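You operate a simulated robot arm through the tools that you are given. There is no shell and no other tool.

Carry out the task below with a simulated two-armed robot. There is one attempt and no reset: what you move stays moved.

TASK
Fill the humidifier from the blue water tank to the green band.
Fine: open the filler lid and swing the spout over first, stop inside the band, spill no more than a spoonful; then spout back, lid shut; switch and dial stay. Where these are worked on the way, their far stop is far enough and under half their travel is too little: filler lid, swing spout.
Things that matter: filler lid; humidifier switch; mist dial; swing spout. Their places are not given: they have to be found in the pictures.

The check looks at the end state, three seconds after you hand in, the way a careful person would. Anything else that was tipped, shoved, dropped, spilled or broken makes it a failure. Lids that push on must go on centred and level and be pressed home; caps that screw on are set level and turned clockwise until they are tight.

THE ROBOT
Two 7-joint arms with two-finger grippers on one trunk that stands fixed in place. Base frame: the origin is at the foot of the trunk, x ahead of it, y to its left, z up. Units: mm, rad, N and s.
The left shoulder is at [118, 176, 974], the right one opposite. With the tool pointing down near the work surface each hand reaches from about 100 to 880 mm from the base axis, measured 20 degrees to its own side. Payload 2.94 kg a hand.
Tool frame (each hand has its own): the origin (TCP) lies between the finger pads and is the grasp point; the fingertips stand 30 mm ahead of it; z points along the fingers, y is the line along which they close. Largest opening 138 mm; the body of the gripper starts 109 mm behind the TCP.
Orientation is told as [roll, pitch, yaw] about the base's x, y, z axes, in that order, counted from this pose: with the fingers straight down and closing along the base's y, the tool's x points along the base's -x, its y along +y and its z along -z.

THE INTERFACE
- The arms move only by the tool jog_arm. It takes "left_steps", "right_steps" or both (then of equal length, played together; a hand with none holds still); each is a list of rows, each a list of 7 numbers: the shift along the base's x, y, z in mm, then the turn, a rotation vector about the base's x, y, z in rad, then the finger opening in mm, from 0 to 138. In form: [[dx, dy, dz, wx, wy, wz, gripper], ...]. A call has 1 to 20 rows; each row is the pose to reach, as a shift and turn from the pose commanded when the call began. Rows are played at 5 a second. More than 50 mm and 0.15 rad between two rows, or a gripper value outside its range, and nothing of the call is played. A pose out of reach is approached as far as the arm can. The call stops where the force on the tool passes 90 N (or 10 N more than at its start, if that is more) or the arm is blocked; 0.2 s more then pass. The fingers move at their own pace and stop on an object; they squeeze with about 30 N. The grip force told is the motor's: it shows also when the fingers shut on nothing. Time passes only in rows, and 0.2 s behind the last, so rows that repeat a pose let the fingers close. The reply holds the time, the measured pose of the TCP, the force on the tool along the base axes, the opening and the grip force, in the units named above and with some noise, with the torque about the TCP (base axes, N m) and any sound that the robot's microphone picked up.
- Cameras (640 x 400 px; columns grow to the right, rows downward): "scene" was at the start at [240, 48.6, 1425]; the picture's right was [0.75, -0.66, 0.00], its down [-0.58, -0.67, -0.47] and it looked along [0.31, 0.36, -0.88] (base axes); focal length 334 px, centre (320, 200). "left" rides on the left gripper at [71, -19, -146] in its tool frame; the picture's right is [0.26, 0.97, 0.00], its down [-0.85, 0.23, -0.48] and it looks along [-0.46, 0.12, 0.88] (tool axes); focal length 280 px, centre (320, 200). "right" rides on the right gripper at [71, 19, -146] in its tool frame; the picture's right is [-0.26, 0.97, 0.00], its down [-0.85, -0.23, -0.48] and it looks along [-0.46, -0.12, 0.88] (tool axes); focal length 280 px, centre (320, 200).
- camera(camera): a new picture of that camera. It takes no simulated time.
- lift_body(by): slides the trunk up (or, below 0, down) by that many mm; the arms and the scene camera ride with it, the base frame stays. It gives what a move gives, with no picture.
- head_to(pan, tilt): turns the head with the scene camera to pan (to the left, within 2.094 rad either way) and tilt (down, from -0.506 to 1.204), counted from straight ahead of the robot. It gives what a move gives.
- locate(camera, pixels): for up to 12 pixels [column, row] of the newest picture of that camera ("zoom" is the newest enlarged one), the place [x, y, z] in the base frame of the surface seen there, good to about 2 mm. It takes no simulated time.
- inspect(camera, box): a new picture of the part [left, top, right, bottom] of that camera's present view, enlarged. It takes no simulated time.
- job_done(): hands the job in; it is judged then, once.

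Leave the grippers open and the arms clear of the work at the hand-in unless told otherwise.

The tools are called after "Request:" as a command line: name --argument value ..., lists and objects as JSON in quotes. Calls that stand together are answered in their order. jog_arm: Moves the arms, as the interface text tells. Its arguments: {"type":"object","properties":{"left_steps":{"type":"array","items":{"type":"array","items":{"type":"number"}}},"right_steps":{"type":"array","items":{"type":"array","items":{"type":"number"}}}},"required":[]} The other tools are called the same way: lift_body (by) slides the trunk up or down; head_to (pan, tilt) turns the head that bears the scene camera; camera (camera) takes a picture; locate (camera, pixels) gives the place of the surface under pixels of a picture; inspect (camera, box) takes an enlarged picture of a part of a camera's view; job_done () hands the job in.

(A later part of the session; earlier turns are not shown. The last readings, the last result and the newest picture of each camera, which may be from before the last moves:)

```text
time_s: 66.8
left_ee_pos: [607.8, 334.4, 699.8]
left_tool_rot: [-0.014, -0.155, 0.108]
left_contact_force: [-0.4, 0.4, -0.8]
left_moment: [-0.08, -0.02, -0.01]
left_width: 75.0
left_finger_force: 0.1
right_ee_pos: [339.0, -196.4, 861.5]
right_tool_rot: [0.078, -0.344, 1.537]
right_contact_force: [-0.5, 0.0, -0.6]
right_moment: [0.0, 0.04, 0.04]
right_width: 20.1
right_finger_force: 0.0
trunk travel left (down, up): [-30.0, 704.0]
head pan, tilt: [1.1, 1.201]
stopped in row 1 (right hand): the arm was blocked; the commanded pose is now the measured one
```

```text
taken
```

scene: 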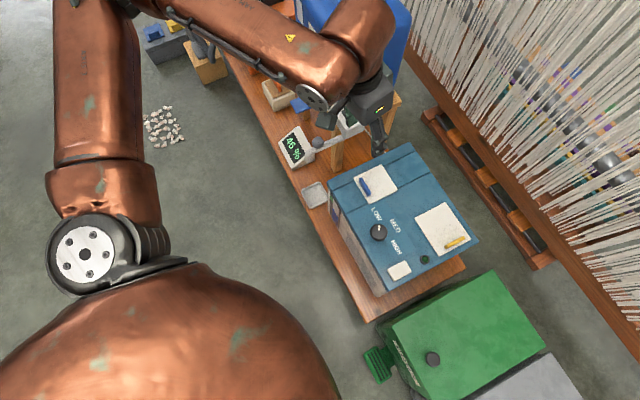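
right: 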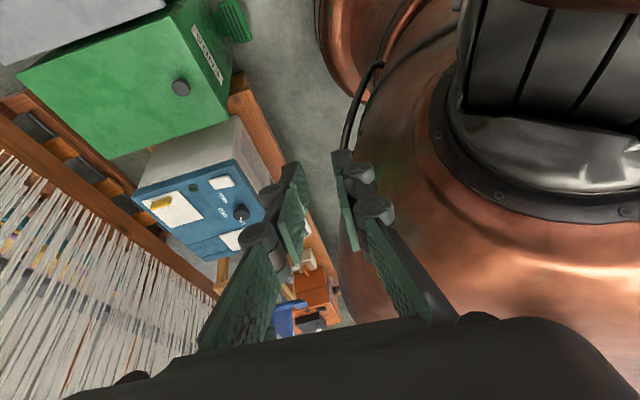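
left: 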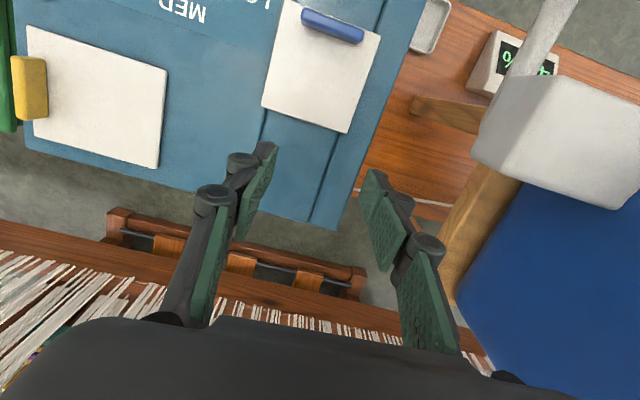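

Both hands are oscillating in step. Turning the head lets time pass without re-commanding the arms, and that settled things before, so I'll do it again.

Request:
head_to --pan 0.0 --tilt 1.1

Request:
head_to --pan 0.9 --tilt 1.1

Request:
head_to --pan 0.3 --tilt 1.1

Request:
camera --camera "scene"

```text
time_s: 68.1
left_ee_pos: [608.5, 334.0, 699.3]
left_tool_rot: [-0.013, -0.154, 0.108]
left_contact_force: [0.1, 0.1, 0.4]
left_moment: [0.0, -0.05, -0.02]
left_width: 74.7
left_finger_force: 0.1
right_ee_pos: [337.5, -196.2, 862.7]
right_tool_rot: [0.075, -0.348, 1.543]
right_contact_force: [0.3, -0.9, -0.3]
right_moment: [-0.03, -0.02, -0.01]
right_width: 19.8
right_finger_force: 0.1
trunk travel left (down, up): [-30.0, 704.0]
head pan, tilt: [0.0, 1.1]
```

```text
time_s: 69.3
left_ee_pos: [610.2, 334.1, 699.1]
left_tool_rot: [-0.015, -0.155, 0.108]
left_contact_force: [-0.1, -0.4, 0.8]
left_moment: [0.02, -0.04, -0.03]
left_width: 74.9
left_finger_force: 0.0
right_ee_pos: [338.4, -196.5, 862.9]
right_tool_rot: [0.076, -0.348, 1.538]
right_contact_force: [-0.2, -1.2, 0.6]
right_moment: [-0.02, 0.01, -0.02]
right_width: 20.0
right_finger_force: 0.1
trunk travel left (down, up): [-30.0, 704.0]
head pan, tilt: [0.901, 1.1]
```

```text
time_s: 70.3
left_ee_pos: [608.6, 333.4, 698.5]
left_tool_rot: [-0.014, -0.154, 0.106]
left_contact_force: [-0.2, 0.2, -0.2]
left_moment: [-0.02, -0.06, 0.01]
left_width: 74.8
left_finger_force: 0.2
right_ee_pos: [338.0, -195.2, 862.3]
right_tool_rot: [0.076, -0.348, 1.54]
right_contact_force: [0.5, 0.0, -0.1]
right_moment: [0.03, 0.03, -0.02]
right_width: 19.9
right_finger_force: 0.0
trunk travel left (down, up): [-30.0, 704.0]
head pan, tilt: [0.3, 1.1]
```

```text
taken
```

scene: 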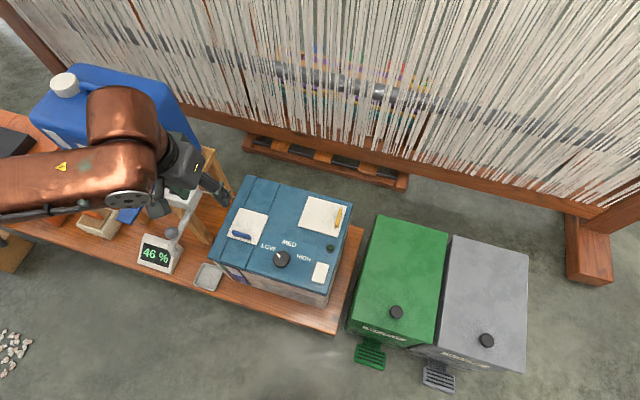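

It's settled. The pattern fits the robot tipping forward when both arms reach out ahead, because both hands drop forward together. I'll use the right arm as a counterweight by moving it out to the right and back, slowly.

Request:
jog_arm --right_steps '[[4, -8, 0, 0, 0, 0, 20], [8, -20, 0, 0, 0, 0, 20], [12, -35, 0, 0, 0, 0, 20], [12, -50, 0, 0, 0, 0, 20], [12, -68, 0, 0, 0, 0, 20], [12, -86, 0, 0, 0, 0, 20], [12, -104, 0, 0, 0, 0, 20], [12, -122, 0, 0, 0, 0, 20], [12, -140, 0, 0, 0, 0, 20], [12, -158, 0, 0, 0, 0, 20], [12, -176, 0, 0, 0, 0, 20], [12, -194, 0, 0, 0, 0, 20], [12, -212, 0, 0, 0, 0, 20], [12, -230, 0, 0, 0, 0, 20], [6, -248, 0, 0, 0, 0, 20], [0, -262, 0, 0, 0, 0, 20], [0, -262, 0, 0, 0, 0, 20]]'

Request:
head_to --pan -1.0 --tilt 0.9

Request:
camera --camera "scene"

```text
time_s: 70.7
left_ee_pos: [609.0, 334.5, 698.0]
left_tool_rot: [-0.014, -0.155, 0.105]
left_contact_force: [0.2, -0.6, 0.3]
left_moment: [-0.03, -0.01, -0.02]
left_width: 75.0
left_finger_force: 0.0
right_ee_pos: [341.1, -199.0, 859.7]
right_tool_rot: [0.083, -0.344, 1.532]
right_contact_force: [-1.2, 0.0, -1.0]
right_moment: [-0.02, -0.01, -0.01]
right_width: 19.9
right_finger_force: 0.0
right hand out of reach, approached as far as the arm can: row 1
trunk travel left (down, up): [-30.0, 704.0]
head pan, tilt: [0.3, 1.1]
stopped in row 1 (right hand): the arm was blocked; the commanded pose is now the measured one
```

```text
time_s: 72.1
left_ee_pos: [608.9, 333.9, 698.4]
left_tool_rot: [-0.016, -0.154, 0.107]
left_contact_force: [0.0, -0.8, 1.2]
left_moment: [0.02, 0.02, 0.0]
left_width: 75.0
left_finger_force: 0.0
right_ee_pos: [340.9, -200.0, 860.9]
right_tool_rot: [0.082, -0.343, 1.533]
right_contact_force: [0.1, 0.4, 0.2]
right_moment: [0.02, -0.02, 0.0]
right_width: 19.9
right_finger_force: 0.1
trunk travel left (down, up): [-30.0, 704.0]
head pan, tilt: [-1.0, 0.901]
```

```text
taken
```

scene: 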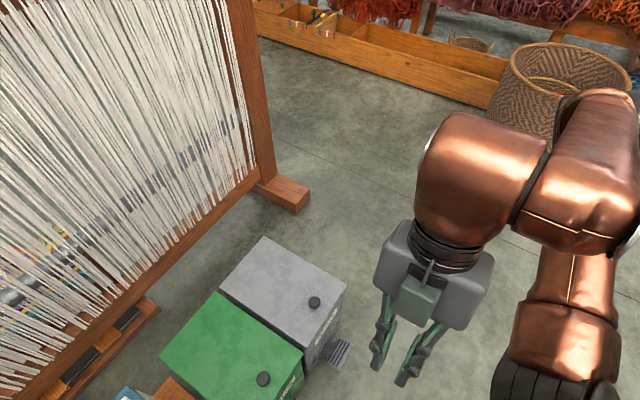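

The right arm is folded tight against its inner limit. I'll ease it forward and outward first in small steps.

Request:
jog_arm --right_steps '[[5, -6, 0, 0, 0, 0, 20], [12, -14, 0, 0, 0, 0, 20], [20, -24, 0, 0, 0, 0, 20], [30, -36, 0, 0, 0, 0, 20], [40, -50, 0, 0, 0, 0, 20], [48, -65, 0, 0, 0, 0, 20], [54, -80, 0, 0, 0, 0, 20], [58, -95, 0, 0, 0, 0, 20], [60, -110, 0, 0, 0, 0, 20], [60, -125, 0, 0, 0, 0, 20], [60, -140, 0, 0, 0, 0, 20], [60, -140, 0, 0, 0, 0, 20]]'

```text
time_s: 74.7
left_ee_pos: [608.9, 334.1, 698.8]
left_tool_rot: [-0.01, -0.154, 0.105]
left_contact_force: [0.0, -0.1, 0.4]
left_moment: [-0.01, 0.03, -0.03]
left_width: 75.0
left_finger_force: 0.1
right_ee_pos: [403.1, -341.7, 859.1]
right_tool_rot: [0.082, -0.345, 1.533]
right_contact_force: [0.6, 0.2, -0.1]
right_moment: [-0.04, -0.01, -0.02]
right_width: 20.0
right_finger_force: 0.0
trunk travel left (down, up): [-30.0, 704.0]
head pan, tilt: [-1.0, 0.901]
```

That worked. I'll keep going outward and then back, straightening the tilt as it goes.

Request:
jog_arm --right_steps '[[0, -15, 0, 0, 0, 0, 20], [0, -32, 0, 0, 0, 0, 20], [-4, -50, 0, 0, 0, 0, 20], [-10, -68, 0, 0, 0, 0, 20], [-18, -86, 0, 0, 0, 0, 20], [-28, -104, 0, 0, 0, 0, 20], [-40, -122, 0, 0, 0, 0, 20], [-54, -140, 0, 0, 0, 0, 20], [-70, -156, 0, 0, 0, 0, 20], [-88, -170, 0, 0, 0, 0, 20], [-106, -182, 0, 0, 0, 0, 20], [-124, -192, 0, 0, 0, 0, 20], [-142, -200, 0, 0, 0, 0, 20], [-160, -206, 0, 0, 0, 0, 20], [-178, -212, 0, 0, 0, 0, 20], [-196, -218, 0, 0, 0, 0, 20], [-214, -222, 0, 0, 0, 0, 20], [-232, -226, 0, 0, 0, 0, 20], [-232, -226, 0, 0, 0, 0, 20]]'

Request:
camera --camera "scene"

```text
time_s: 78.7
left_ee_pos: [608.9, 333.4, 698.6]
left_tool_rot: [-0.013, -0.153, 0.107]
left_contact_force: [0.9, 0.1, -0.4]
left_moment: [-0.05, 0.0, 0.01]
left_width: 74.9
left_finger_force: 0.1
right_ee_pos: [192.8, -553.4, 822.8]
right_tool_rot: [0.079, -0.342, 1.533]
right_contact_force: [-0.2, 0.4, -0.2]
right_moment: [-0.02, 0.0, 0.01]
right_width: 19.7
right_finger_force: 0.1
right hand out of reach, approached as far as the arm can: row 14, 15, 16, 17, 18, 19
trunk travel left (down, up): [-30.0, 704.0]
head pan, tilt: [-1.0, 0.901]
```

```text
taken
```

scene: 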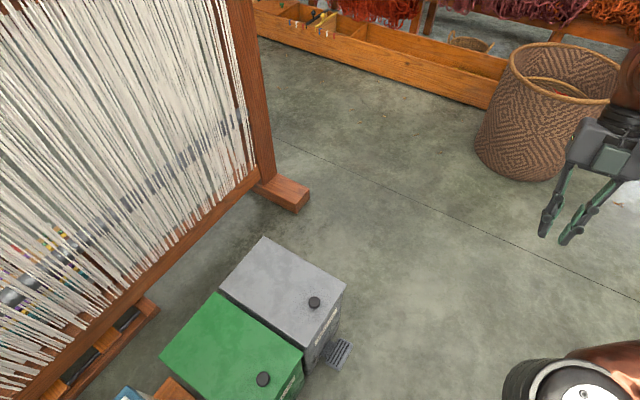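

The right arm is now out at (193, −553), well back, and the left hand hasn't moved. I'll level the left hand and bring it over the handle again.

Request:
jog_arm --left_steps '[[0, -3, 0, 0, 0.02, -0.015, 75], [0, -6, -5, 0, 0.05, -0.03, 75], [1, -10, -15, 0.01, 0.08, -0.05, 75], [2, -15, -30, 0.015, 0.11, -0.07, 75], [3, -20, -50, 0.015, 0.14, -0.09, 75], [4, -26, -75, 0.015, 0.154, -0.107, 75], [5, -32, -100, 0.015, 0.154, -0.107, 75], [5, -33, -125, 0.015, 0.154, -0.107, 75], [5, -33, -145, 0.015, 0.154, -0.107, 75], [5, -33, -158, 0.015, 0.154, -0.107, 75], [5, -33, -158, 0.015, 0.154, -0.107, 75]]'

Request:
camera --camera "left"

```text
time_s: 81.1
left_ee_pos: [614.2, 301.8, 540.6]
left_tool_rot: [0.011, 0.002, -0.003]
left_contact_force: [0.2, -0.6, 0.3]
left_moment: [0.0, 0.02, 0.02]
left_width: 74.7
left_finger_force: 0.2
right_ee_pos: [192.5, -553.2, 823.3]
right_tool_rot: [0.078, -0.344, 1.533]
right_contact_force: [0.4, 0.2, 0.6]
right_moment: [-0.01, -0.02, 0.02]
right_width: 20.0
right_finger_force: 0.1
trunk travel left (down, up): [-30.0, 704.0]
head pan, tilt: [-1.0, 0.901]
```

```text
taken
```

left: 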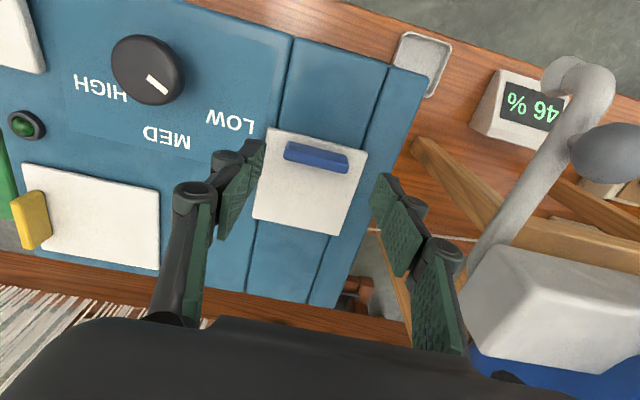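

Exactly in place. I'll lower the trunk 25 mm more to gain reach at the far side. The hand comes down with it, straddling the handle.

Request:
lift_body --by -25

Request:
jog_arm --left_steps '[[0, -1, -6, 0, 0, 0, 70], [0, -1, -12, 0, 0, 0, 64], [0, -1, -12, 0, 0, 0, 56], [0, -1, -12, 0, 0, 0, 48], [0, -1, -12, 0, 0, 0, 40], [0, -1, -12, 0, 0, 0, 30], [0, -1, -12, 0, 0, 0, 30]]'

Request:
camera --camera "left"

```text
time_s: 81.8
left_ee_pos: [614.1, 300.8, 516.9]
left_tool_rot: [0.011, -0.001, -0.001]
left_contact_force: [-0.8, -0.6, 0.4]
left_moment: [0.02, 0.0, -0.01]
left_width: 75.0
left_finger_force: 0.0
right_ee_pos: [192.1, -552.4, 797.9]
right_tool_rot: [0.08, -0.344, 1.533]
right_contact_force: [0.0, 0.2, 0.1]
right_moment: [-0.01, -0.03, -0.03]
right_width: 20.0
right_finger_force: 0.0
trunk travel left (down, up): [-5.0, 729.0]
head pan, tilt: [-1.0, 0.901]
```

```text
time_s: 83.4
left_ee_pos: [613.0, 300.7, 503.9]
left_tool_rot: [0.012, 0.0, -0.001]
left_contact_force: [-1.5, -4.0, 0.9]
left_moment: [-0.26, 0.0, 0.11]
left_width: 49.1
left_finger_force: 45.2
right_ee_pos: [192.2, -551.8, 797.5]
right_tool_rot: [0.082, -0.345, 1.535]
right_contact_force: [0.0, 0.7, 0.9]
right_moment: [0.0, 0.01, 0.0]
right_width: 20.1
right_finger_force: 0.1
trunk travel left (down, up): [-5.0, 729.0]
head pan, tilt: [-1.0, 0.901]
```

```text
taken
```

left: 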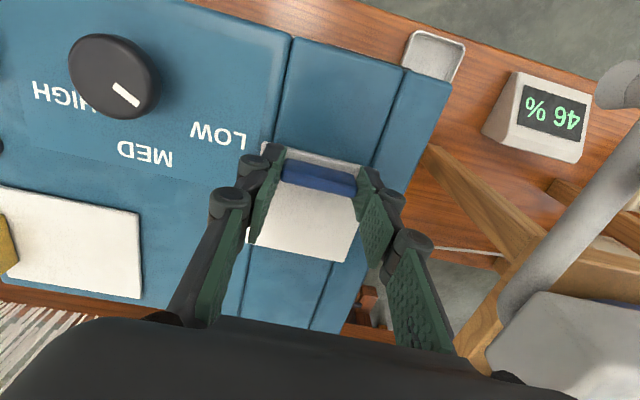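

I have a deeper grip now, at width 49 and z 504. I'll lift along the arc again, tilting the hand at half the lid's angle, then measure the lid to confirm the hinge.

Request:
jog_arm --left_steps '[[1.6, 0, 3.8, 0, 0.025, 0, 30], [3.3, 0, 7.5, 0, 0.05, 0, 30], [5.2, 0, 11.1, 0, 0.075, 0, 30], [7.4, 0, 14.6, 0, 0.1, 0, 30], [9.7, 0, 18.1, 0, 0.125, 0, 30], [12.1, 0, 21.4, 0, 0.15, 0, 30], [14.8, 0, 24.6, 0, 0.175, 0, 30], [17.6, 0, 27.7, 0, 0.2, 0, 30], [20.6, 0, 30.7, 0, 0.225, 0, 30], [23.6, 0, 33.5, 0, 0.25, 0, 30], [23.6, 0, 33.5, 0, 0.25, 0, 30]]'

Request:
inspect --camera "left" --box '[200, 60, 460, 280]'

```text
time_s: 85.8
left_ee_pos: [636.9, 299.8, 536.7]
left_tool_rot: [0.008, 0.252, -0.003]
left_contact_force: [-14.3, -7.9, -8.7]
left_moment: [-0.26, 1.46, 0.01]
left_width: 49.3
left_finger_force: 45.5
right_ee_pos: [193.9, -550.9, 797.2]
right_tool_rot: [0.082, -0.346, 1.532]
right_contact_force: [-0.8, -0.7, -0.3]
right_moment: [0.0, -0.02, 0.0]
right_width: 19.8
right_finger_force: 0.1
trunk travel left (down, up): [-5.0, 729.0]
head pan, tilt: [-1.0, 0.901]
```

```text
1.82 times, centred on (330, 170) of left
```

zoom: 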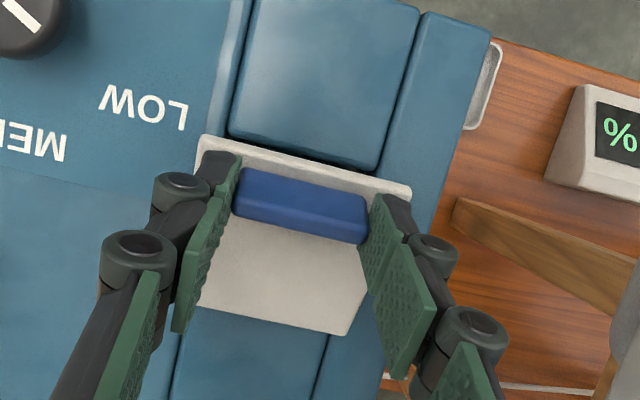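

Request:
locate --camera "zoom" --pixels '[[290, 152], [400, 190], [345, 328], [240, 308], [300, 260], [300, 195], [310, 222], [290, 305], [350, 172], [280, 240]]'

```text
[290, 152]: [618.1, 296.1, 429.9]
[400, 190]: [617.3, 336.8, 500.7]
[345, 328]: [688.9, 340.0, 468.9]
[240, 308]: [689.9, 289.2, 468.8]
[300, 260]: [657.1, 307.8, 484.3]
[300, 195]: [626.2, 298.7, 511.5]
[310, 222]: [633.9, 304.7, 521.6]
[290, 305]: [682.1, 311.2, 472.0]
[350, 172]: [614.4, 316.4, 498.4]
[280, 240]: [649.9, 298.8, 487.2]
```

The lid is at about 24° and pivots at (691, 465). The handle is sliding along the pads because the grip resists turning. Matching the hand's tilt to the lid would avoid that, so I'll set the lid back down, tilt the hand backward first and then rotate with the lid. First, back down.

Request:
jog_arm --left_steps '[[-3, 0, -2.8, 0, -0.025, 0, 30], [-6, 0, -5.8, 0, -0.05, 0, 30], [-8.8, 0, -8.9, 0, -0.075, 0, 30], [-11.5, 0, -12.1, 0, -0.1, 0, 30], [-14, 0, -15.4, 0, -0.125, 0, 30], [-16.2, 0, -18.9, 0, -0.15, 0, 30], [-18.4, 0, -22.4, 0, -0.175, 0, 30], [-20.3, 0, -26, 0, -0.2, 0, 30], [-22, 0, -28, 0, -0.225, 0, 30], [-23.6, 0, -28, 0, -0.25, 0, 30]]'

Request:
camera --camera "left"

```text
time_s: 88.0
left_ee_pos: [616.9, 298.5, 508.6]
left_tool_rot: [0.009, -0.003, -0.002]
left_contact_force: [27.4, -4.1, -3.7]
left_moment: [0.05, -0.98, 0.0]
left_width: 49.1
left_finger_force: 44.6
right_ee_pos: [194.7, -552.2, 798.2]
right_tool_rot: [0.083, -0.346, 1.532]
right_contact_force: [0.5, 0.1, -0.6]
right_moment: [-0.03, 0.01, 0.01]
right_width: 20.0
right_finger_force: 0.1
trunk travel left (down, up): [-5.0, 729.0]
head pan, tilt: [-1.0, 0.901]
```

```text
taken
```

left: 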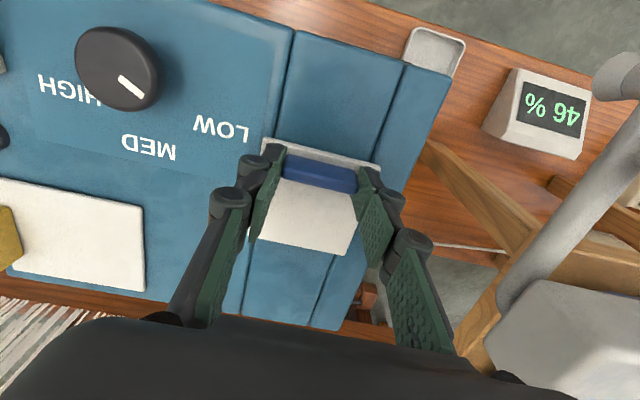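

The lid is shut again. I'll release it, rise a little and tilt the hand back about 60°, with the fingers pointing forward and down, to see if that pose is reachable.

Request:
jog_arm --left_steps '[[-1, 0, 0, 0, 0, 0, 55], [-2, 0, 0, 0, 0, 0, 68], [-2, 1, 10, 0, 0, 0, 72], [-2, 2, 30, 0, 0, 0, 72], [-4, 2, 50, 0, -0.1, 0, 72], [-7, 2, 60, 0, -0.22, 0, 72], [-10, 2, 60, 0, -0.34, 0, 72], [-13, 2, 60, 0, -0.46, 0, 72], [-16, 2, 60, 0, -0.58, 0, 72], [-19, 2, 60, 0, -0.7, 0, 72], [-21, 2, 60, 0, -0.82, 0, 72], [-23, 2, 60, 0, -0.94, 0, 72], [-24, 2, 60, 0, -1.05, 0, 72], [-24, 2, 60, 0, -1.05, 0, 72]]'

Request:
camera --camera "left"

```text
time_s: 91.0
left_ee_pos: [637.5, 317.7, 601.8]
left_tool_rot: [-0.16, -0.903, 0.128]
left_contact_force: [0.6, 0.5, -0.4]
left_moment: [-0.05, -0.01, -0.04]
left_width: 71.9
left_finger_force: 0.1
left hand out of reach, approached as far as the arm can: row 7, 8, 9, 10, 11, 12, 13, 14
right_ee_pos: [193.1, -551.5, 798.1]
right_tool_rot: [0.081, -0.344, 1.533]
right_contact_force: [0.3, 0.0, 0.1]
right_moment: [-0.06, -0.02, 0.07]
right_width: 19.8
right_finger_force: 0.0
trunk travel left (down, up): [-5.0, 729.0]
head pan, tilt: [-1.0, 0.901]
```

```text
taken
```

left: 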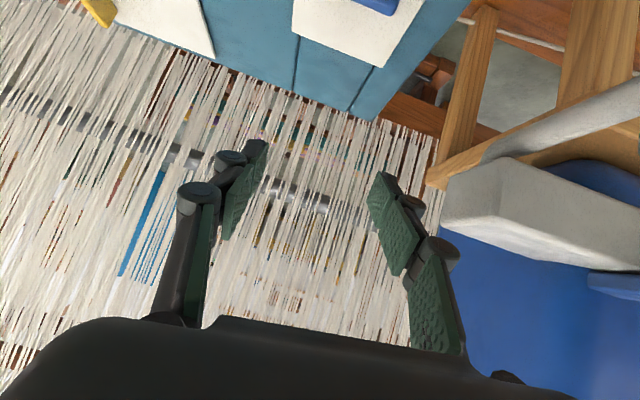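

That tilt isn't reachable for the left arm. A better idea is to use the right arm from the −y side with the fingers pointing left and down, pinching the handle across its thickness. The lid's swing then becomes mostly a roll of that hand. The left arm will go back as the counterweight, so I'll level it and raise it first.

Request:
jog_arm --left_steps '[[0, 0, 10, 0.02, 0.1, -0.02, 72], [-5, 0, 25, 0.05, 0.2, -0.04, 72], [-15, 3, 40, 0.08, 0.3, -0.06, 72], [-25, 6, 55, 0.11, 0.42, -0.08, 72], [-35, 10, 70, 0.14, 0.54, -0.1, 72], [-45, 15, 80, 0.16, 0.66, -0.12, 72], [-60, 20, 90, 0.16, 0.78, -0.12, 72], [-75, 25, 100, 0.16, 0.88, -0.12, 72], [-90, 32, 105, 0.16, 0.88, -0.12, 72], [-105, 40, 110, 0.16, 0.88, -0.12, 72], [-105, 40, 110, 0.16, 0.88, -0.12, 72]]'

```text
time_s: 93.4
left_ee_pos: [534.4, 358.3, 709.7]
left_tool_rot: [0.03, -0.021, -0.096]
left_contact_force: [-0.3, -0.4, -0.4]
left_moment: [0.01, -0.02, 0.01]
left_width: 71.8
left_finger_force: 0.0
left hand out of reach, approached as far as the arm can: row 1, 2, 3, 4
right_ee_pos: [192.8, -552.3, 797.7]
right_tool_rot: [0.078, -0.344, 1.535]
right_contact_force: [0.7, -0.3, 0.4]
right_moment: [-0.07, -0.04, -0.03]
right_width: 20.2
right_finger_force: 0.1
trunk travel left (down, up): [-5.0, 729.0]
head pan, tilt: [-1.0, 0.901]
```

The left hand is level again. I'll withdraw it back and out to the left.

Request:
jog_arm --left_steps '[[-8, 10, 5, 0, 0, 0.01, 72], [-18, 24, 12, 0, 0, 0.02, 72], [-30, 40, 20, 0, 0, 0.03, 72], [-42, 56, 28, 0, 0, 0.05, 72], [-55, 74, 36, 0, 0, 0.07, 72], [-68, 92, 44, 0, 0, 0.09, 72], [-82, 110, 52, 0, 0, 0.09, 72], [-96, 128, 60, 0, 0, 0.09, 72], [-110, 146, 68, 0, 0, 0.09, 72], [-124, 164, 76, 0, 0, 0.09, 72], [-138, 182, 84, 0, 0, 0.09, 72], [-154, 200, 90, 0, 0, 0.09, 72], [-170, 218, 90, 0, 0, 0.09, 72], [-186, 236, 90, 0, 0, 0.09, 72], [-202, 252, 90, 0, 0, 0.09, 72], [-202, 252, 90, 0, 0, 0.09, 72]]'

Request:
head_to --pan 0.3 --tilt 1.0

Request:
camera --camera "scene"

```text
time_s: 96.8
left_ee_pos: [331.9, 609.6, 800.7]
left_tool_rot: [0.029, -0.023, -0.005]
left_contact_force: [-0.1, -0.5, -0.2]
left_moment: [0.02, -0.01, -0.03]
left_width: 71.9
left_finger_force: 0.0
right_ee_pos: [193.1, -552.3, 797.8]
right_tool_rot: [0.079, -0.344, 1.533]
right_contact_force: [-0.7, -0.7, -0.7]
right_moment: [-0.02, -0.01, 0.01]
right_width: 19.7
right_finger_force: 0.0
trunk travel left (down, up): [-5.0, 729.0]
head pan, tilt: [-1.0, 0.901]
```

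```text
time_s: 98.3
left_ee_pos: [333.2, 608.5, 800.1]
left_tool_rot: [0.029, -0.023, -0.006]
left_contact_force: [0.1, -0.2, -1.1]
left_moment: [-0.01, -0.03, -0.04]
left_width: 71.9
left_finger_force: 0.1
right_ee_pos: [192.5, -551.0, 797.4]
right_tool_rot: [0.081, -0.345, 1.532]
right_contact_force: [1.3, 0.6, -0.3]
right_moment: [-0.02, 0.0, 0.02]
right_width: 20.0
right_finger_force: 0.0
trunk travel left (down, up): [-5.0, 729.0]
head pan, tilt: [0.3, 1.0]
```

```text
taken
```

scene: 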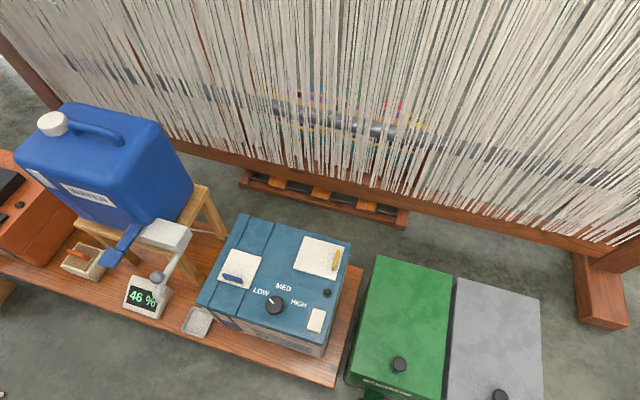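

Everything on the bench is intact. I'll bring the right hand forward slowly along a wide path, clear of the torso.

Request:
jog_arm --right_steps '[[10, 6, 0, 0, 0, 0, 30], [25, 15, 5, 0, 0, 0, 40], [42, 26, 10, 0, 0, 0, 40], [60, 38, 15, 0, 0, 0, 40], [78, 50, 20, 0, -0.02, 0.01, 40], [96, 64, 25, 0, -0.04, 0.02, 40], [114, 80, 30, 0, -0.06, 0.03, 40], [132, 96, 30, 0, -0.08, 0.04, 40], [150, 112, 30, 0, -0.08, 0.04, 40], [168, 130, 30, 0, -0.08, 0.04, 40], [186, 148, 30, 0, -0.08, 0.04, 40], [204, 166, 30, 0, -0.08, 0.04, 40], [220, 186, 30, 0, -0.08, 0.04, 40], [235, 206, 30, 0, -0.08, 0.04, 40], [248, 228, 30, 0, -0.08, 0.04, 40], [260, 250, 30, 0, -0.08, 0.04, 40], [272, 272, 30, 0, -0.08, 0.04, 40], [284, 294, 30, 0, -0.08, 0.04, 40], [284, 294, 30, 0, -0.08, 0.04, 40]]'

Request:
camera --camera "scene"

```text
time_s: 102.3
left_ee_pos: [331.4, 608.2, 799.9]
left_tool_rot: [0.027, -0.024, -0.006]
left_contact_force: [0.7, 0.0, -0.3]
left_moment: [-0.01, 0.01, -0.03]
left_width: 71.8
left_finger_force: 0.1
right_ee_pos: [478.2, -257.2, 827.6]
right_tool_rot: [-0.003, -0.345, 1.602]
right_contact_force: [0.0, 0.3, 0.4]
right_moment: [-0.01, 0.0, 0.0]
right_width: 40.1
right_finger_force: 0.0
trunk travel left (down, up): [-5.0, 729.0]
head pan, tilt: [0.3, 1.0]
```

```text
taken
```

scene: 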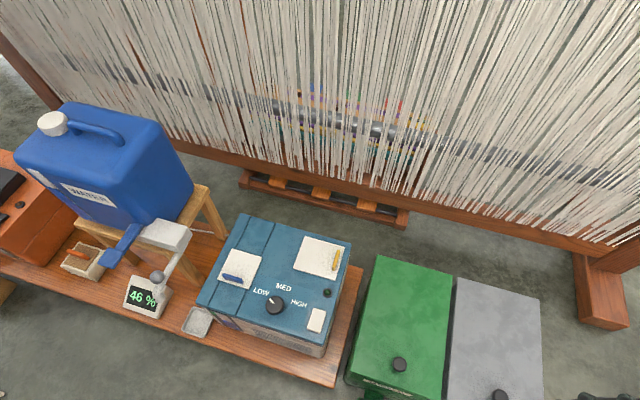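

Clean so far. Next I'll bring it over the front of the humidifier and tilt it so the fingers point left and about 30° down, staying well above the top.

Request:
jog_arm --right_steps '[[8, 18, 0, 0.02, 0, 0, 40], [16, 38, 0, 0.05, 0, 0, 40], [24, 58, -2, 0.09, 0, -0.005, 40], [32, 78, -6, 0.13, 0, -0.01, 40], [40, 98, -12, 0.17, 0, -0.015, 40], [48, 118, -20, 0.21, 0, -0.02, 40], [56, 138, -28, 0.25, 0, -0.03, 40], [64, 158, -38, 0.29, 0, -0.03, 40], [72, 178, -48, 0.33, 0, -0.03, 40], [80, 198, -60, 0.37, 0, -0.03, 40], [88, 218, -72, 0.41, 0, -0.03, 40], [95, 238, -84, 0.45, 0, -0.03, 40], [102, 258, -96, 0.49, 0, -0.03, 40], [108, 278, -108, 0.53, 0, -0.03, 40], [114, 298, -120, 0.57, 0, -0.03, 40], [118, 318, -132, 0.61, 0, -0.03, 40], [122, 338, -144, 0.65, 0, -0.03, 40], [126, 358, -154, 0.7, 0, -0.03, 40], [126, 358, -154, 0.7, 0, -0.03, 40]]'

Request:
camera --camera "scene"

Request:
camera --camera "right"

```text
time_s: 106.3
left_ee_pos: [334.3, 608.7, 799.2]
left_tool_rot: [0.026, -0.021, -0.007]
left_contact_force: [0.3, -0.4, 0.0]
left_moment: [-0.02, 0.02, -0.03]
left_width: 71.8
left_finger_force: 0.1
right_ee_pos: [594.0, 86.0, 707.0]
right_tool_rot: [-0.021, -1.045, 1.578]
right_contact_force: [-0.1, -0.1, -0.4]
right_moment: [0.08, 0.02, -0.02]
right_width: 39.7
right_finger_force: 0.1
right hand out of reach, approached as far as the arm can: row 17, 18, 19
trunk travel left (down, up): [-5.0, 729.0]
head pan, tilt: [0.3, 1.0]
```

```text
taken
```

scene: 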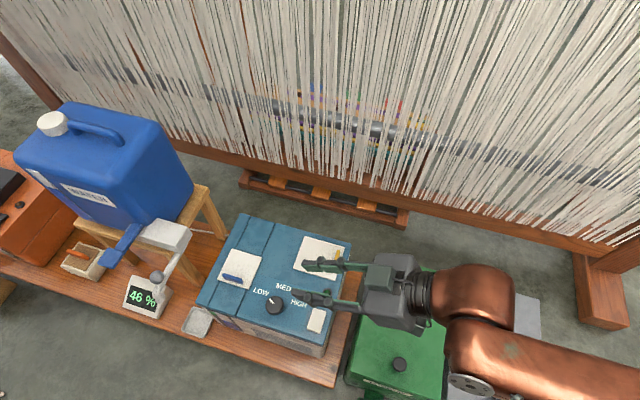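

```text
taken
```

right: 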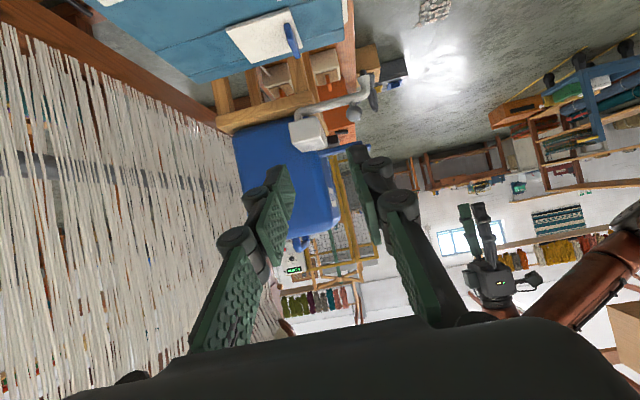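

The pose itself is reachable, but going lower stalled around z 707. I'll try moving sideways toward the lid at this height and then going down.

Request:
jog_arm --right_steps '[[4, 15, 0, 0, 0, 0, 40], [8, 32, 0, 0, 0, 0, 40], [12, 50, 0, 0, 0, 0, 40], [16, 68, 0, 0, 0, 0, 40], [20, 86, 0, 0, 0, 0, 40], [20, 104, 0, 0, 0, 0, 40], [20, 110, -15, 0, 0, 0, 40], [20, 110, -30, 0, 0, 0, 40], [20, 110, -45, 0, 0, 0, 40], [20, 110, -60, 0, 0, 0, 40], [20, 110, -60, 0, 0, 0, 40]]'

```text
time_s: 108.7
left_ee_pos: [332.6, 609.4, 799.5]
left_tool_rot: [0.027, -0.019, -0.004]
left_contact_force: [0.0, 0.1, -0.9]
left_moment: [0.01, 0.0, -0.01]
left_width: 71.9
left_finger_force: 0.0
right_ee_pos: [581.1, 85.7, 689.8]
right_tool_rot: [-0.024, -1.044, 1.58]
right_contact_force: [-0.8, 0.9, -0.6]
right_moment: [0.0, 0.01, 0.0]
right_width: 40.0
right_finger_force: 0.0
right hand out of reach, approached as far as the arm can: row 1, 2, 3, 4, 5, 6, 7, 8, 9, 10, 11
trunk travel left (down, up): [-5.0, 729.0]
head pan, tilt: [0.3, 1.0]
```

Side approaches with the right arm hit joint limits too. I have a better grip idea for the left hand: hold the lid plate by its two side edges (83 mm apart) with just the fingertips. That pivots far more easily and can't slip off the way the bar did. I'll first return the right arm to its counterweight spot.

Request:
jog_arm --right_steps '[[0, -6, 10, 0, 0, 0, 30], [-4, -24, 25, -0.06, 0, 0, 30], [-10, -44, 40, -0.12, 0, 0, 30], [-16, -64, 55, -0.18, 0, 0, 30], [-22, -84, 70, -0.24, 0, 0, 30], [-28, -104, 85, -0.3, 0, 0, 30], [-34, -124, 95, -0.36, 0, 0, 30], [-40, -146, 105, -0.42, 0, 0, 30], [-46, -168, 115, -0.48, 0, 0, 30], [-54, -190, 122, -0.54, 0, 0, 30], [-62, -212, 128, -0.6, 0, 0, 30], [-70, -234, 132, -0.66, 0, 0, 30], [-78, -256, 135, -0.7, 0, 0, 30], [-86, -278, 135, -0.7, 0, 0, 30], [-94, -300, 135, -0.7, 0, 0, 30], [-103, -322, 135, -0.7, 0, 0, 30], [-103, -343, 135, -0.7, 0, 0, 30], [-103, -343, 135, -0.7, 0, 0, 30]]'

Request:
jog_arm --right_steps '[[-12, -20, 0, 0, 0, 0, 30], [-24, -42, 0, 0, 0, 0, 30], [-36, -64, 0, 0, 0, 0, 30], [-48, -86, 0, 0, 0, 0, 30], [-61, -108, 0, 0, 0, 0, 30], [-76, -128, 0, 0, 0, 0, 30], [-92, -148, 0, 0, 0, 0, 30], [-110, -166, 0, 0, 0, 0, 30], [-128, -184, 0, 0, 0, 0, 30], [-146, -202, 0, 0, 0, 0, 30], [-164, -218, 0, 0, 0, 0, 30], [-182, -232, -5, 0, 0, 0, 30], [-200, -246, -10, 0, 0, 0, 30], [-218, -258, -15, 0, 0, 0, 30], [-236, -270, -20, 0, 0, 0, 30], [-254, -280, -25, 0, 0, 0, 30], [-272, -288, -28, 0, 0, 0, 30], [-272, -288, -28, 0, 0, 0, 30]]'

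Request:
camera --camera "scene"

```text
time_s: 112.5
left_ee_pos: [332.3, 609.9, 799.7]
left_tool_rot: [0.027, -0.023, -0.006]
left_contact_force: [-0.5, 0.3, -0.5]
left_moment: [0.0, 0.01, 0.03]
left_width: 72.0
left_finger_force: 0.0
right_ee_pos: [475.6, -260.2, 825.3]
right_tool_rot: [-0.015, -0.345, 1.578]
right_contact_force: [0.1, -0.7, -0.2]
right_moment: [0.05, -0.01, 0.01]
right_width: 30.1
right_finger_force: 0.1
trunk travel left (down, up): [-5.0, 729.0]
head pan, tilt: [0.3, 1.0]
```

```text
time_s: 116.3
left_ee_pos: [332.0, 609.5, 799.6]
left_tool_rot: [0.028, -0.024, -0.004]
left_contact_force: [-0.6, 0.1, 0.8]
left_moment: [0.04, -0.02, 0.01]
left_width: 72.2
left_finger_force: 0.1
right_ee_pos: [204.7, -549.9, 796.8]
right_tool_rot: [-0.013, -0.343, 1.577]
right_contact_force: [-0.2, 0.4, 0.6]
right_moment: [0.03, -0.03, -0.02]
right_width: 29.9
right_finger_force: 0.0
trunk travel left (down, up): [-5.0, 729.0]
head pan, tilt: [0.3, 1.0]
```

```text
taken
```

scene: 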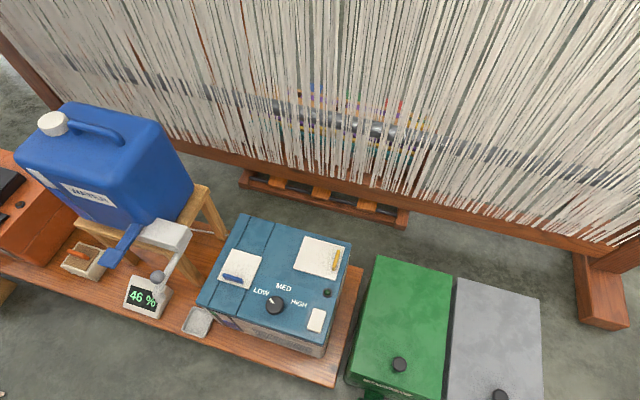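

The right arm is parked. I'll bring the left hand back over the lid with the fingers opened to 108 mm.

Request:
jog_arm --left_steps '[[16, -18, 0, 0, 0, 0, 72], [32, -36, 0, 0, 0, 0, 72], [48, -54, 0, -0.01, 0.01, 0, 80], [64, -72, 0, -0.02, 0.02, 0, 90], [80, -90, -5, -0.028, 0.024, 0, 100], [96, -108, -10, -0.028, 0.024, 0, 108], [112, -126, -16, -0.028, 0.024, 0, 108], [128, -144, -24, -0.028, 0.024, 0, 108], [144, -162, -32, -0.028, 0.024, 0, 108], [160, -180, -42, -0.028, 0.024, 0, 108], [176, -198, -54, -0.028, 0.024, 0, 108], [192, -216, -66, -0.028, 0.024, 0, 108], [208, -234, -80, -0.028, 0.024, 0, 108], [224, -252, -95, -0.028, 0.024, 0, 108], [240, -268, -110, -0.028, 0.024, 0, 108], [256, -282, -128, -0.028, 0.024, 0, 108], [270, -295, -148, -0.028, 0.024, 0, 108], [283, -307, -172, -0.028, 0.024, 0, 108], [286, -308, -200, -0.028, 0.024, 0, 108], [286, -308, -200, -0.028, 0.024, 0, 108]]'

Request:
camera --camera "left"

```text
time_s: 120.5
left_ee_pos: [619.8, 301.3, 601.1]
left_tool_rot: [-0.001, 0.001, -0.006]
left_contact_force: [0.4, 0.5, -0.7]
left_moment: [-0.01, 0.0, -0.02]
left_width: 108.3
left_finger_force: 0.0
right_ee_pos: [203.9, -550.8, 797.5]
right_tool_rot: [-0.014, -0.344, 1.578]
right_contact_force: [-0.1, -0.8, 0.5]
right_moment: [-0.02, 0.03, 0.0]
right_width: 30.0
right_finger_force: 0.0
trunk travel left (down, up): [-5.0, 729.0]
head pan, tilt: [0.3, 1.0]
```

```text
taken
```

left: 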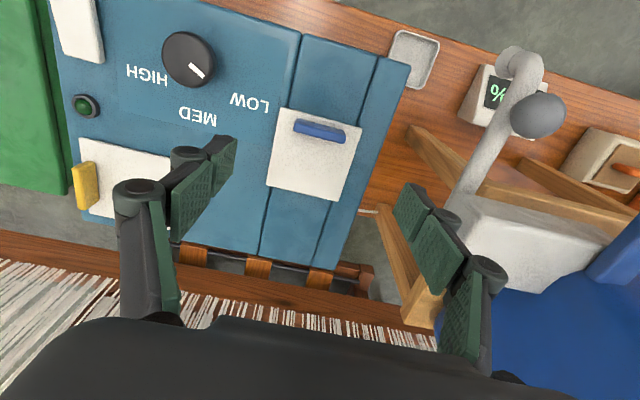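

I'll measure the lid's side edges and the surrounding top surface precisely.

Request:
inspect --camera "left" --box '[250, 90, 380, 220]'

Request:
locate --camera "left" --pixels '[[280, 112], [275, 112], [356, 132], [362, 134], [268, 180], [264, 180], [345, 200], [351, 200], [310, 150], [277, 130], [359, 150]]'

```text
3.08 times, centred on (315, 155) of left
```

zoom: 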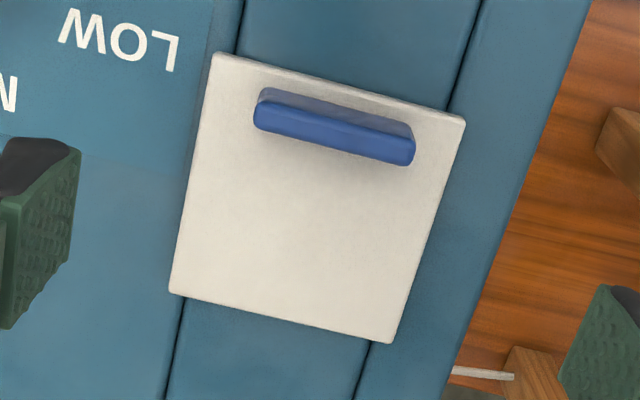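

```text
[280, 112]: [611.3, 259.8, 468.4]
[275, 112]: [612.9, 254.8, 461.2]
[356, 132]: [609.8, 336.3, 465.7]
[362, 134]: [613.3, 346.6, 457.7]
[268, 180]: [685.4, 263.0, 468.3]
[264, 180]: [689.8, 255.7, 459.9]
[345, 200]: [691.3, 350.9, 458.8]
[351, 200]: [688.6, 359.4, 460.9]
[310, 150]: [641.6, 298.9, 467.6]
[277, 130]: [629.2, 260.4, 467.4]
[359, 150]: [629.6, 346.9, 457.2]
```

The lid plate spans y≈258–343, standing 7 mm proud of the top (460 to 467). I'll lower the fingertips beside its edges to just above the body top.

Request:
jog_arm --left_steps '[[-1, -1, -20, 0, 0, 0.005, 108], [-2, -1, -45, 0, 0, 0.005, 108], [-2, -1, -70, 0, 0, 0.005, 108], [-2, -1, -90, 0, 0, 0.005, 108], [-2, -1, -100, 0, 0, 0.005, 108], [-2, -1, -106, 0, 0, 0.005, 108], [-2, -1, -108, 0, 0, 0.005, 108], [-2, -1, -108, 0, 0, 0.005, 108]]'

Request:
camera --camera "left"

```text
time_s: 122.3
left_ee_pos: [617.1, 300.4, 493.4]
left_tool_rot: [0.0, 0.002, 0.0]
left_contact_force: [0.1, -0.6, 0.2]
left_moment: [0.0, -0.02, 0.02]
left_width: 107.8
left_finger_force: 0.0
right_ee_pos: [204.1, -550.0, 797.4]
right_tool_rot: [-0.012, -0.345, 1.578]
right_contact_force: [0.6, 0.4, -0.7]
right_moment: [-0.02, 0.0, 0.02]
right_width: 29.7
right_finger_force: 0.0
trunk travel left (down, up): [-5.0, 729.0]
head pan, tilt: [0.3, 1.0]
```

```text
taken
```

left: 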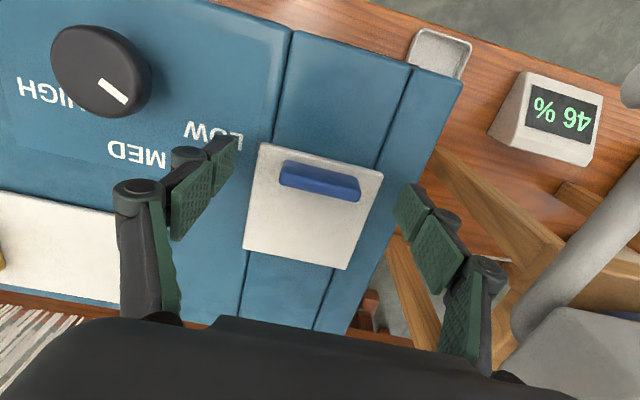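

The tips are at z≈463. I'll go down 1.5 mm more and close on the plate's side edges.

Request:
jog_arm --left_steps '[[0, 0, -1.5, 0, 0, 0, 108], [0, 0, -1.5, 0, 0, 0, 98], [0, 0, -1.5, 0, 0, 0, 90], [0, 0, -1.5, 0, 0, 0, 80], [0, 0, -1.5, 0, 0, 0, 76], [0, 0, -1.5, 0, 0, 0, 76]]'

Request:
camera --camera "left"

```text
time_s: 123.7
left_ee_pos: [616.4, 300.4, 490.5]
left_tool_rot: [0.002, 0.002, -0.001]
left_contact_force: [0.6, 0.4, 0.7]
left_moment: [0.12, -0.04, 0.08]
left_width: 83.3
left_finger_force: 45.1
right_ee_pos: [203.6, -550.8, 797.0]
right_tool_rot: [-0.014, -0.346, 1.578]
right_contact_force: [0.1, 0.2, 0.0]
right_moment: [-0.01, -0.03, 0.02]
right_width: 29.7
right_finger_force: 0.0
trunk travel left (down, up): [-5.0, 729.0]
head pan, tilt: [0.3, 1.0]
```

```text
taken
```

left: 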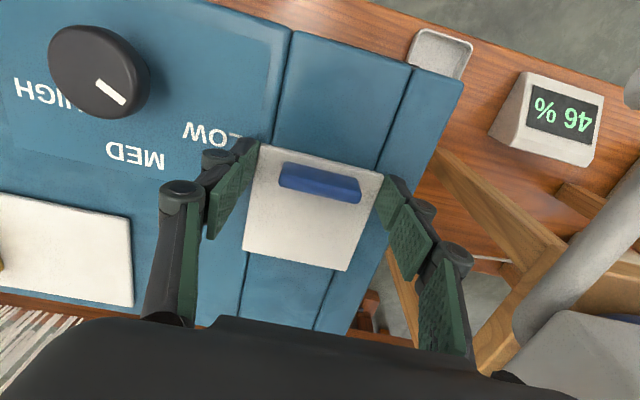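

I have a firm hold on the plate edges at 83.3 mm. I'll start the arc about (691, 465).

Request:
jog_arm --left_steps '[[0.3, 0, 3.7, 0, 0.01, 0, 76], [0.7, 0, 7.5, 0, 0.02, 0, 76], [1.5, 0, 11.2, 0, 0.035, 0, 76], [2.5, 0, 14.8, 0, 0.05, 0, 76], [3.8, 0, 18.5, 0, 0.065, 0, 76], [5.1, 0, 22, 0, 0.08, 0, 76], [6.5, 0, 25.6, 0, 0.09, 0, 76], [8, 0, 29.1, 0, 0.1, 0, 76], [9.8, 0, 32.5, 0, 0.11, 0, 76], [11.6, 0, 35.8, 0, 0.12, 0, 76], [11.6, 0, 35.8, 0, 0.12, 0, 76]]'

Request:
inspect --camera "left" --box '[200, 60, 460, 280]'

```text
time_s: 126.1
left_ee_pos: [627.5, 301.0, 525.9]
left_tool_rot: [0.001, 0.122, 0.001]
left_contact_force: [0.2, 0.9, -0.1]
left_moment: [0.0, 0.02, 0.02]
left_width: 76.0
left_finger_force: 0.1
right_ee_pos: [204.8, -550.0, 797.7]
right_tool_rot: [-0.014, -0.347, 1.577]
right_contact_force: [0.2, 0.3, -0.5]
right_moment: [-0.03, 0.02, -0.03]
right_width: 30.2
right_finger_force: 0.1
trunk travel left (down, up): [-5.0, 729.0]
head pan, tilt: [0.3, 1.0]
```

```text
1.82 times, centred on (330, 170) of left
```

zoom: 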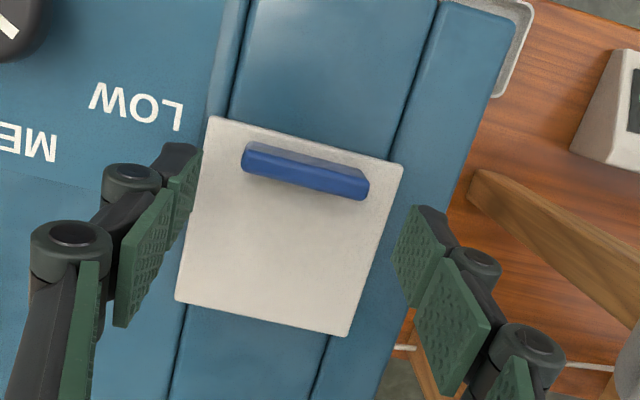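

The fingertips slipped off the thin plate edge, and the lid is still shut. The handle grip lifts well, so tilting the hand further along with the lid is the key. I'll test in free air how far the left hand can tilt forward here.

Request:
jog_arm --left_steps '[[0, 0, 15, 0, 0, 0, 76], [2, 0, 30, 0, 0.05, 0, 76], [5, 0, 40, 0, 0.12, 0, 76], [8, 0, 40, 0, 0.2, 0, 76], [11, 0, 40, 0, 0.28, 0, 76], [14, 0, 40, 0, 0.36, 0, 76], [17, 0, 40, 0, 0.44, 0, 76], [20, 0, 40, 0, 0.52, 0, 76], [23, 0, 40, 0, 0.6, 0, 76], [26, 0, 40, 0, 0.68, 0, 76], [26, 0, 40, 0, 0.68, 0, 76]]'

```text
time_s: 128.5
left_ee_pos: [591.1, 329.9, 590.2]
left_tool_rot: [0.001, 0.8, 0.0]
left_contact_force: [0.3, -0.3, -0.4]
left_moment: [0.02, 0.02, -0.02]
left_width: 76.4
left_finger_force: 0.2
left hand out of reach, approached as far as the arm can: row 7, 8, 9, 10, 11
right_ee_pos: [204.9, -550.0, 796.3]
right_tool_rot: [-0.014, -0.346, 1.576]
right_contact_force: [0.1, 0.6, -0.6]
right_moment: [-0.02, 0.03, -0.02]
right_width: 30.1
right_finger_force: 0.0
trunk travel left (down, up): [-5.0, 729.0]
head pan, tilt: [0.3, 1.0]
```

The hand can tilt from about −0.22 to +0.45 rad here. If I grip the handle ends with it tilted back and rotate rigidly with the lid to +0.45, only about half the swing relies on slipping. I'll go back above the handle with the tilt at −0.22.

Request:
jog_arm --left_steps '[[0, -4, 5, 0, -0.1, 0, 76], [3, -8, 8, 0, -0.2, 0, 76], [6, -12, 10, 0, -0.3, 0, 76], [9, -16, 10, 0, -0.4, 0, 76], [11, -20, 10, 0, -0.5, 0, 76], [13, -24, 8, 0, -0.6, 0, 76], [15, -27, 4, 0, -0.7, 0, 76], [17, -29.5, 0, 0, -0.8, 0, 76], [18, -29.5, -10, 0, -0.9, 0, 76], [19, -29.5, -20, 0, -0.98, 0, 76], [19, -29.5, -30, 0, -1.02, 0, 76], [19, -29.5, -30, 0, -1.02, 0, 76]]'

Request:
camera --camera "left"

```text
time_s: 131.1
left_ee_pos: [610.5, 298.4, 559.9]
left_tool_rot: [0.003, -0.218, -0.001]
left_contact_force: [0.6, 0.3, 1.1]
left_moment: [0.0, -0.01, 0.02]
left_width: 76.1
left_finger_force: 0.1
right_ee_pos: [204.5, -549.7, 796.8]
right_tool_rot: [-0.014, -0.344, 1.578]
right_contact_force: [-0.5, -0.2, 0.1]
right_moment: [0.01, 0.01, 0.02]
right_width: 29.8
right_finger_force: 0.1
trunk travel left (down, up): [-5.0, 729.0]
head pan, tilt: [0.3, 1.0]
```

```text
taken
```

left: 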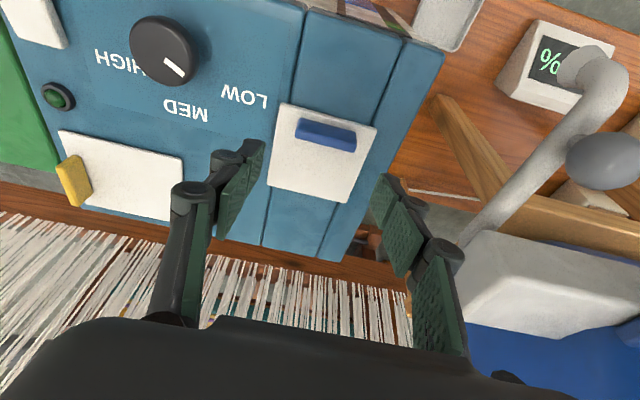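

Reached. I'll lower to z≈501 and close on the handle ends.

Request:
jog_arm --left_steps '[[-0.7, 2, -15, 0, 0, 0, 74], [-0.7, 2, -30, 0, 0, 0, 72], [-0.7, 2, -45, 0, 0, 0, 70], [-0.7, 2, -55, 0, 0, 0, 68], [-0.7, 2, -59, 0, 0, 0, 66], [-0.7, 2, -59, 0, 0, 0, 58], [-0.7, 2, -59, 0, 0, 0, 50], [-0.7, 2, -59, 0, 0, 0, 40], [-0.7, 2, -59, 0, 0, 0, 30], [-0.7, 2, -59, 0, 0, 0, 30]]'

Request:
inspect --camera "left" --box '[200, 60, 460, 280]'

```text
time_s: 133.3
left_ee_pos: [610.8, 300.4, 499.8]
left_tool_rot: [0.001, -0.22, -0.001]
left_contact_force: [0.6, 4.9, 1.2]
left_moment: [0.23, -0.06, 0.0]
left_width: 49.0
left_finger_force: 45.1
right_ee_pos: [205.5, -550.0, 797.9]
right_tool_rot: [-0.014, -0.344, 1.578]
right_contact_force: [-0.7, -0.6, -0.2]
right_moment: [0.03, 0.01, -0.02]
right_width: 30.2
right_finger_force: 0.1
trunk travel left (down, up): [-5.0, 729.0]
head pan, tilt: [0.3, 1.0]
```

```text
1.82 times, centred on (330, 170) of left
```

zoom: 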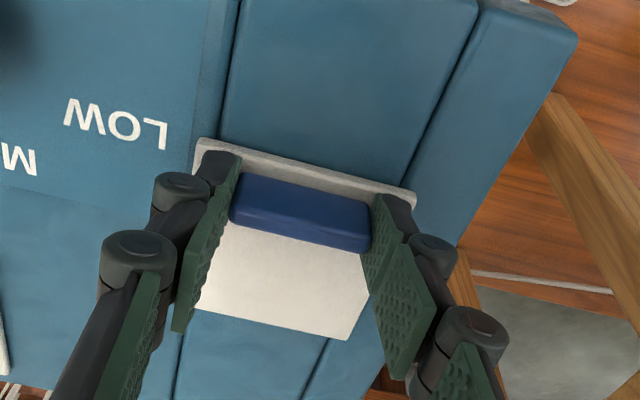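

Good deep grip, at width 49. Next is the rigid arc: the hand tilt follows the lid angle one-to-one up to 0.67 rad.

Request:
jog_arm --left_steps '[[2, 0, 4, 0, 0.05, 0, 30], [4, 0, 7.9, 0, 0.1, 0, 30], [6.4, 0, 11.7, 0, 0.15, 0, 30], [8.8, 0, 15.4, 0, 0.2, 0, 30], [11.5, 0, 18.9, 0, 0.25, 0, 30], [14.3, 0, 22.4, 0, 0.3, 0, 30], [17.3, 0, 25.6, 0, 0.35, 0, 30], [20.4, 0, 28.8, 0, 0.4, 0, 30], [23.7, 0, 31.7, 0, 0.45, 0, 30], [27.2, 0, 34.5, 0, 0.5, 0, 30], [30.8, 0, 37.1, 0, 0.55, 0, 30], [34.5, 0, 39.6, 0, 0.6, 0, 30], [39.9, 0, 42.7, 0, 0.67, 0, 30], [39.9, 0, 42.7, 0, 0.67, 0, 30]]'

Request:
inspect --camera "left" --box '[200, 60, 460, 280]'

```text
time_s: 136.3
left_ee_pos: [650.8, 300.2, 543.1]
left_tool_rot: [0.0, 0.451, -0.002]
left_contact_force: [7.4, -3.7, -0.3]
left_moment: [-0.45, -0.64, -0.19]
left_width: 49.2
left_finger_force: 45.3
right_ee_pos: [204.7, -549.0, 796.8]
right_tool_rot: [-0.014, -0.346, 1.578]
right_contact_force: [0.2, 0.8, -0.6]
right_moment: [0.03, 0.01, -0.02]
right_width: 29.5
right_finger_force: 0.0
trunk travel left (down, up): [-5.0, 729.0]
head pan, tilt: [0.3, 1.0]
```

```text
1.82 times, centred on (330, 170) of left
```

zoom: 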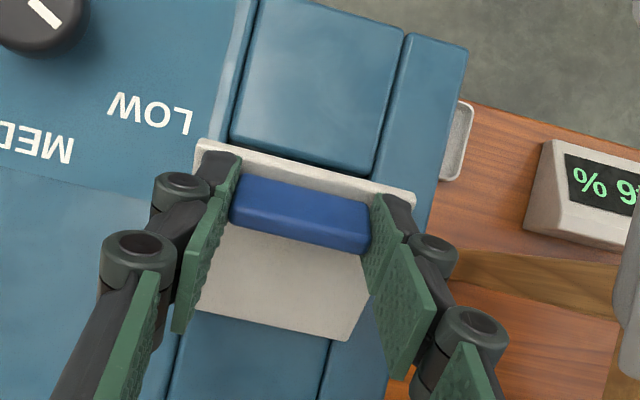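

That worked well, with very small forces. I'll continue over the top, letting the handle slip in the pads, first to about 70°.

Request:
jog_arm --left_steps '[[4, 0, 3.2, 0, 0.01, 0, 30], [8.1, 0, 6, 0, 0.02, 0, 30], [13, 0, 9, 0, 0.02, 0, 30], [18.3, 0, 11.6, 0, 0.02, 0, 30], [23.8, 0, 13.8, 0, 0.02, 0, 30], [29.3, 0, 15.7, 0, 0.01, 0, 30], [35, 0, 17, 0, 0, 0, 30], [40.7, 0, 18, 0, 0, 0, 30], [40.7, 0, 18, 0, 0, 0, 30]]'

Request:
inspect --camera "left" --box '[200, 60, 460, 280]'

```text
time_s: 138.3
left_ee_pos: [666.3, 305.9, 572.0]
left_tool_rot: [-0.011, 0.444, -0.007]
left_contact_force: [-3.1, -43.3, 11.8]
left_moment: [-1.69, 0.18, -0.01]
left_width: 60.1
left_finger_force: 22.6
left hand out of reach, approached as far as the arm can: row 1, 2, 3, 4, 5, 6, 7, 8, 9
right_ee_pos: [204.0, -551.2, 797.0]
right_tool_rot: [-0.016, -0.347, 1.58]
right_contact_force: [0.9, 0.1, 0.6]
right_moment: [0.04, 0.05, 0.04]
right_width: 29.9
right_finger_force: 0.1
trunk travel left (down, up): [-5.0, 729.0]
head pan, tilt: [0.3, 1.0]
```

```text
1.82 times, centred on (330, 170) of left
```

zoom: 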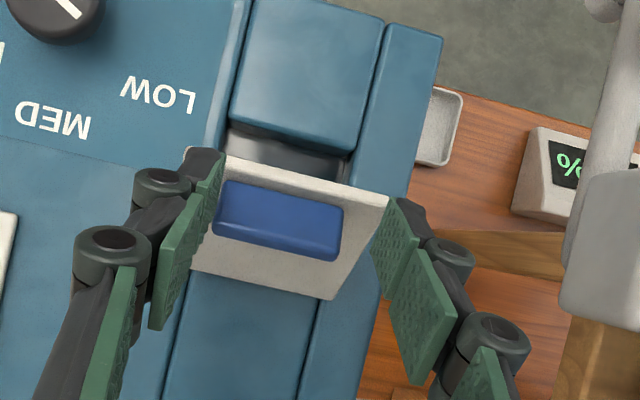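

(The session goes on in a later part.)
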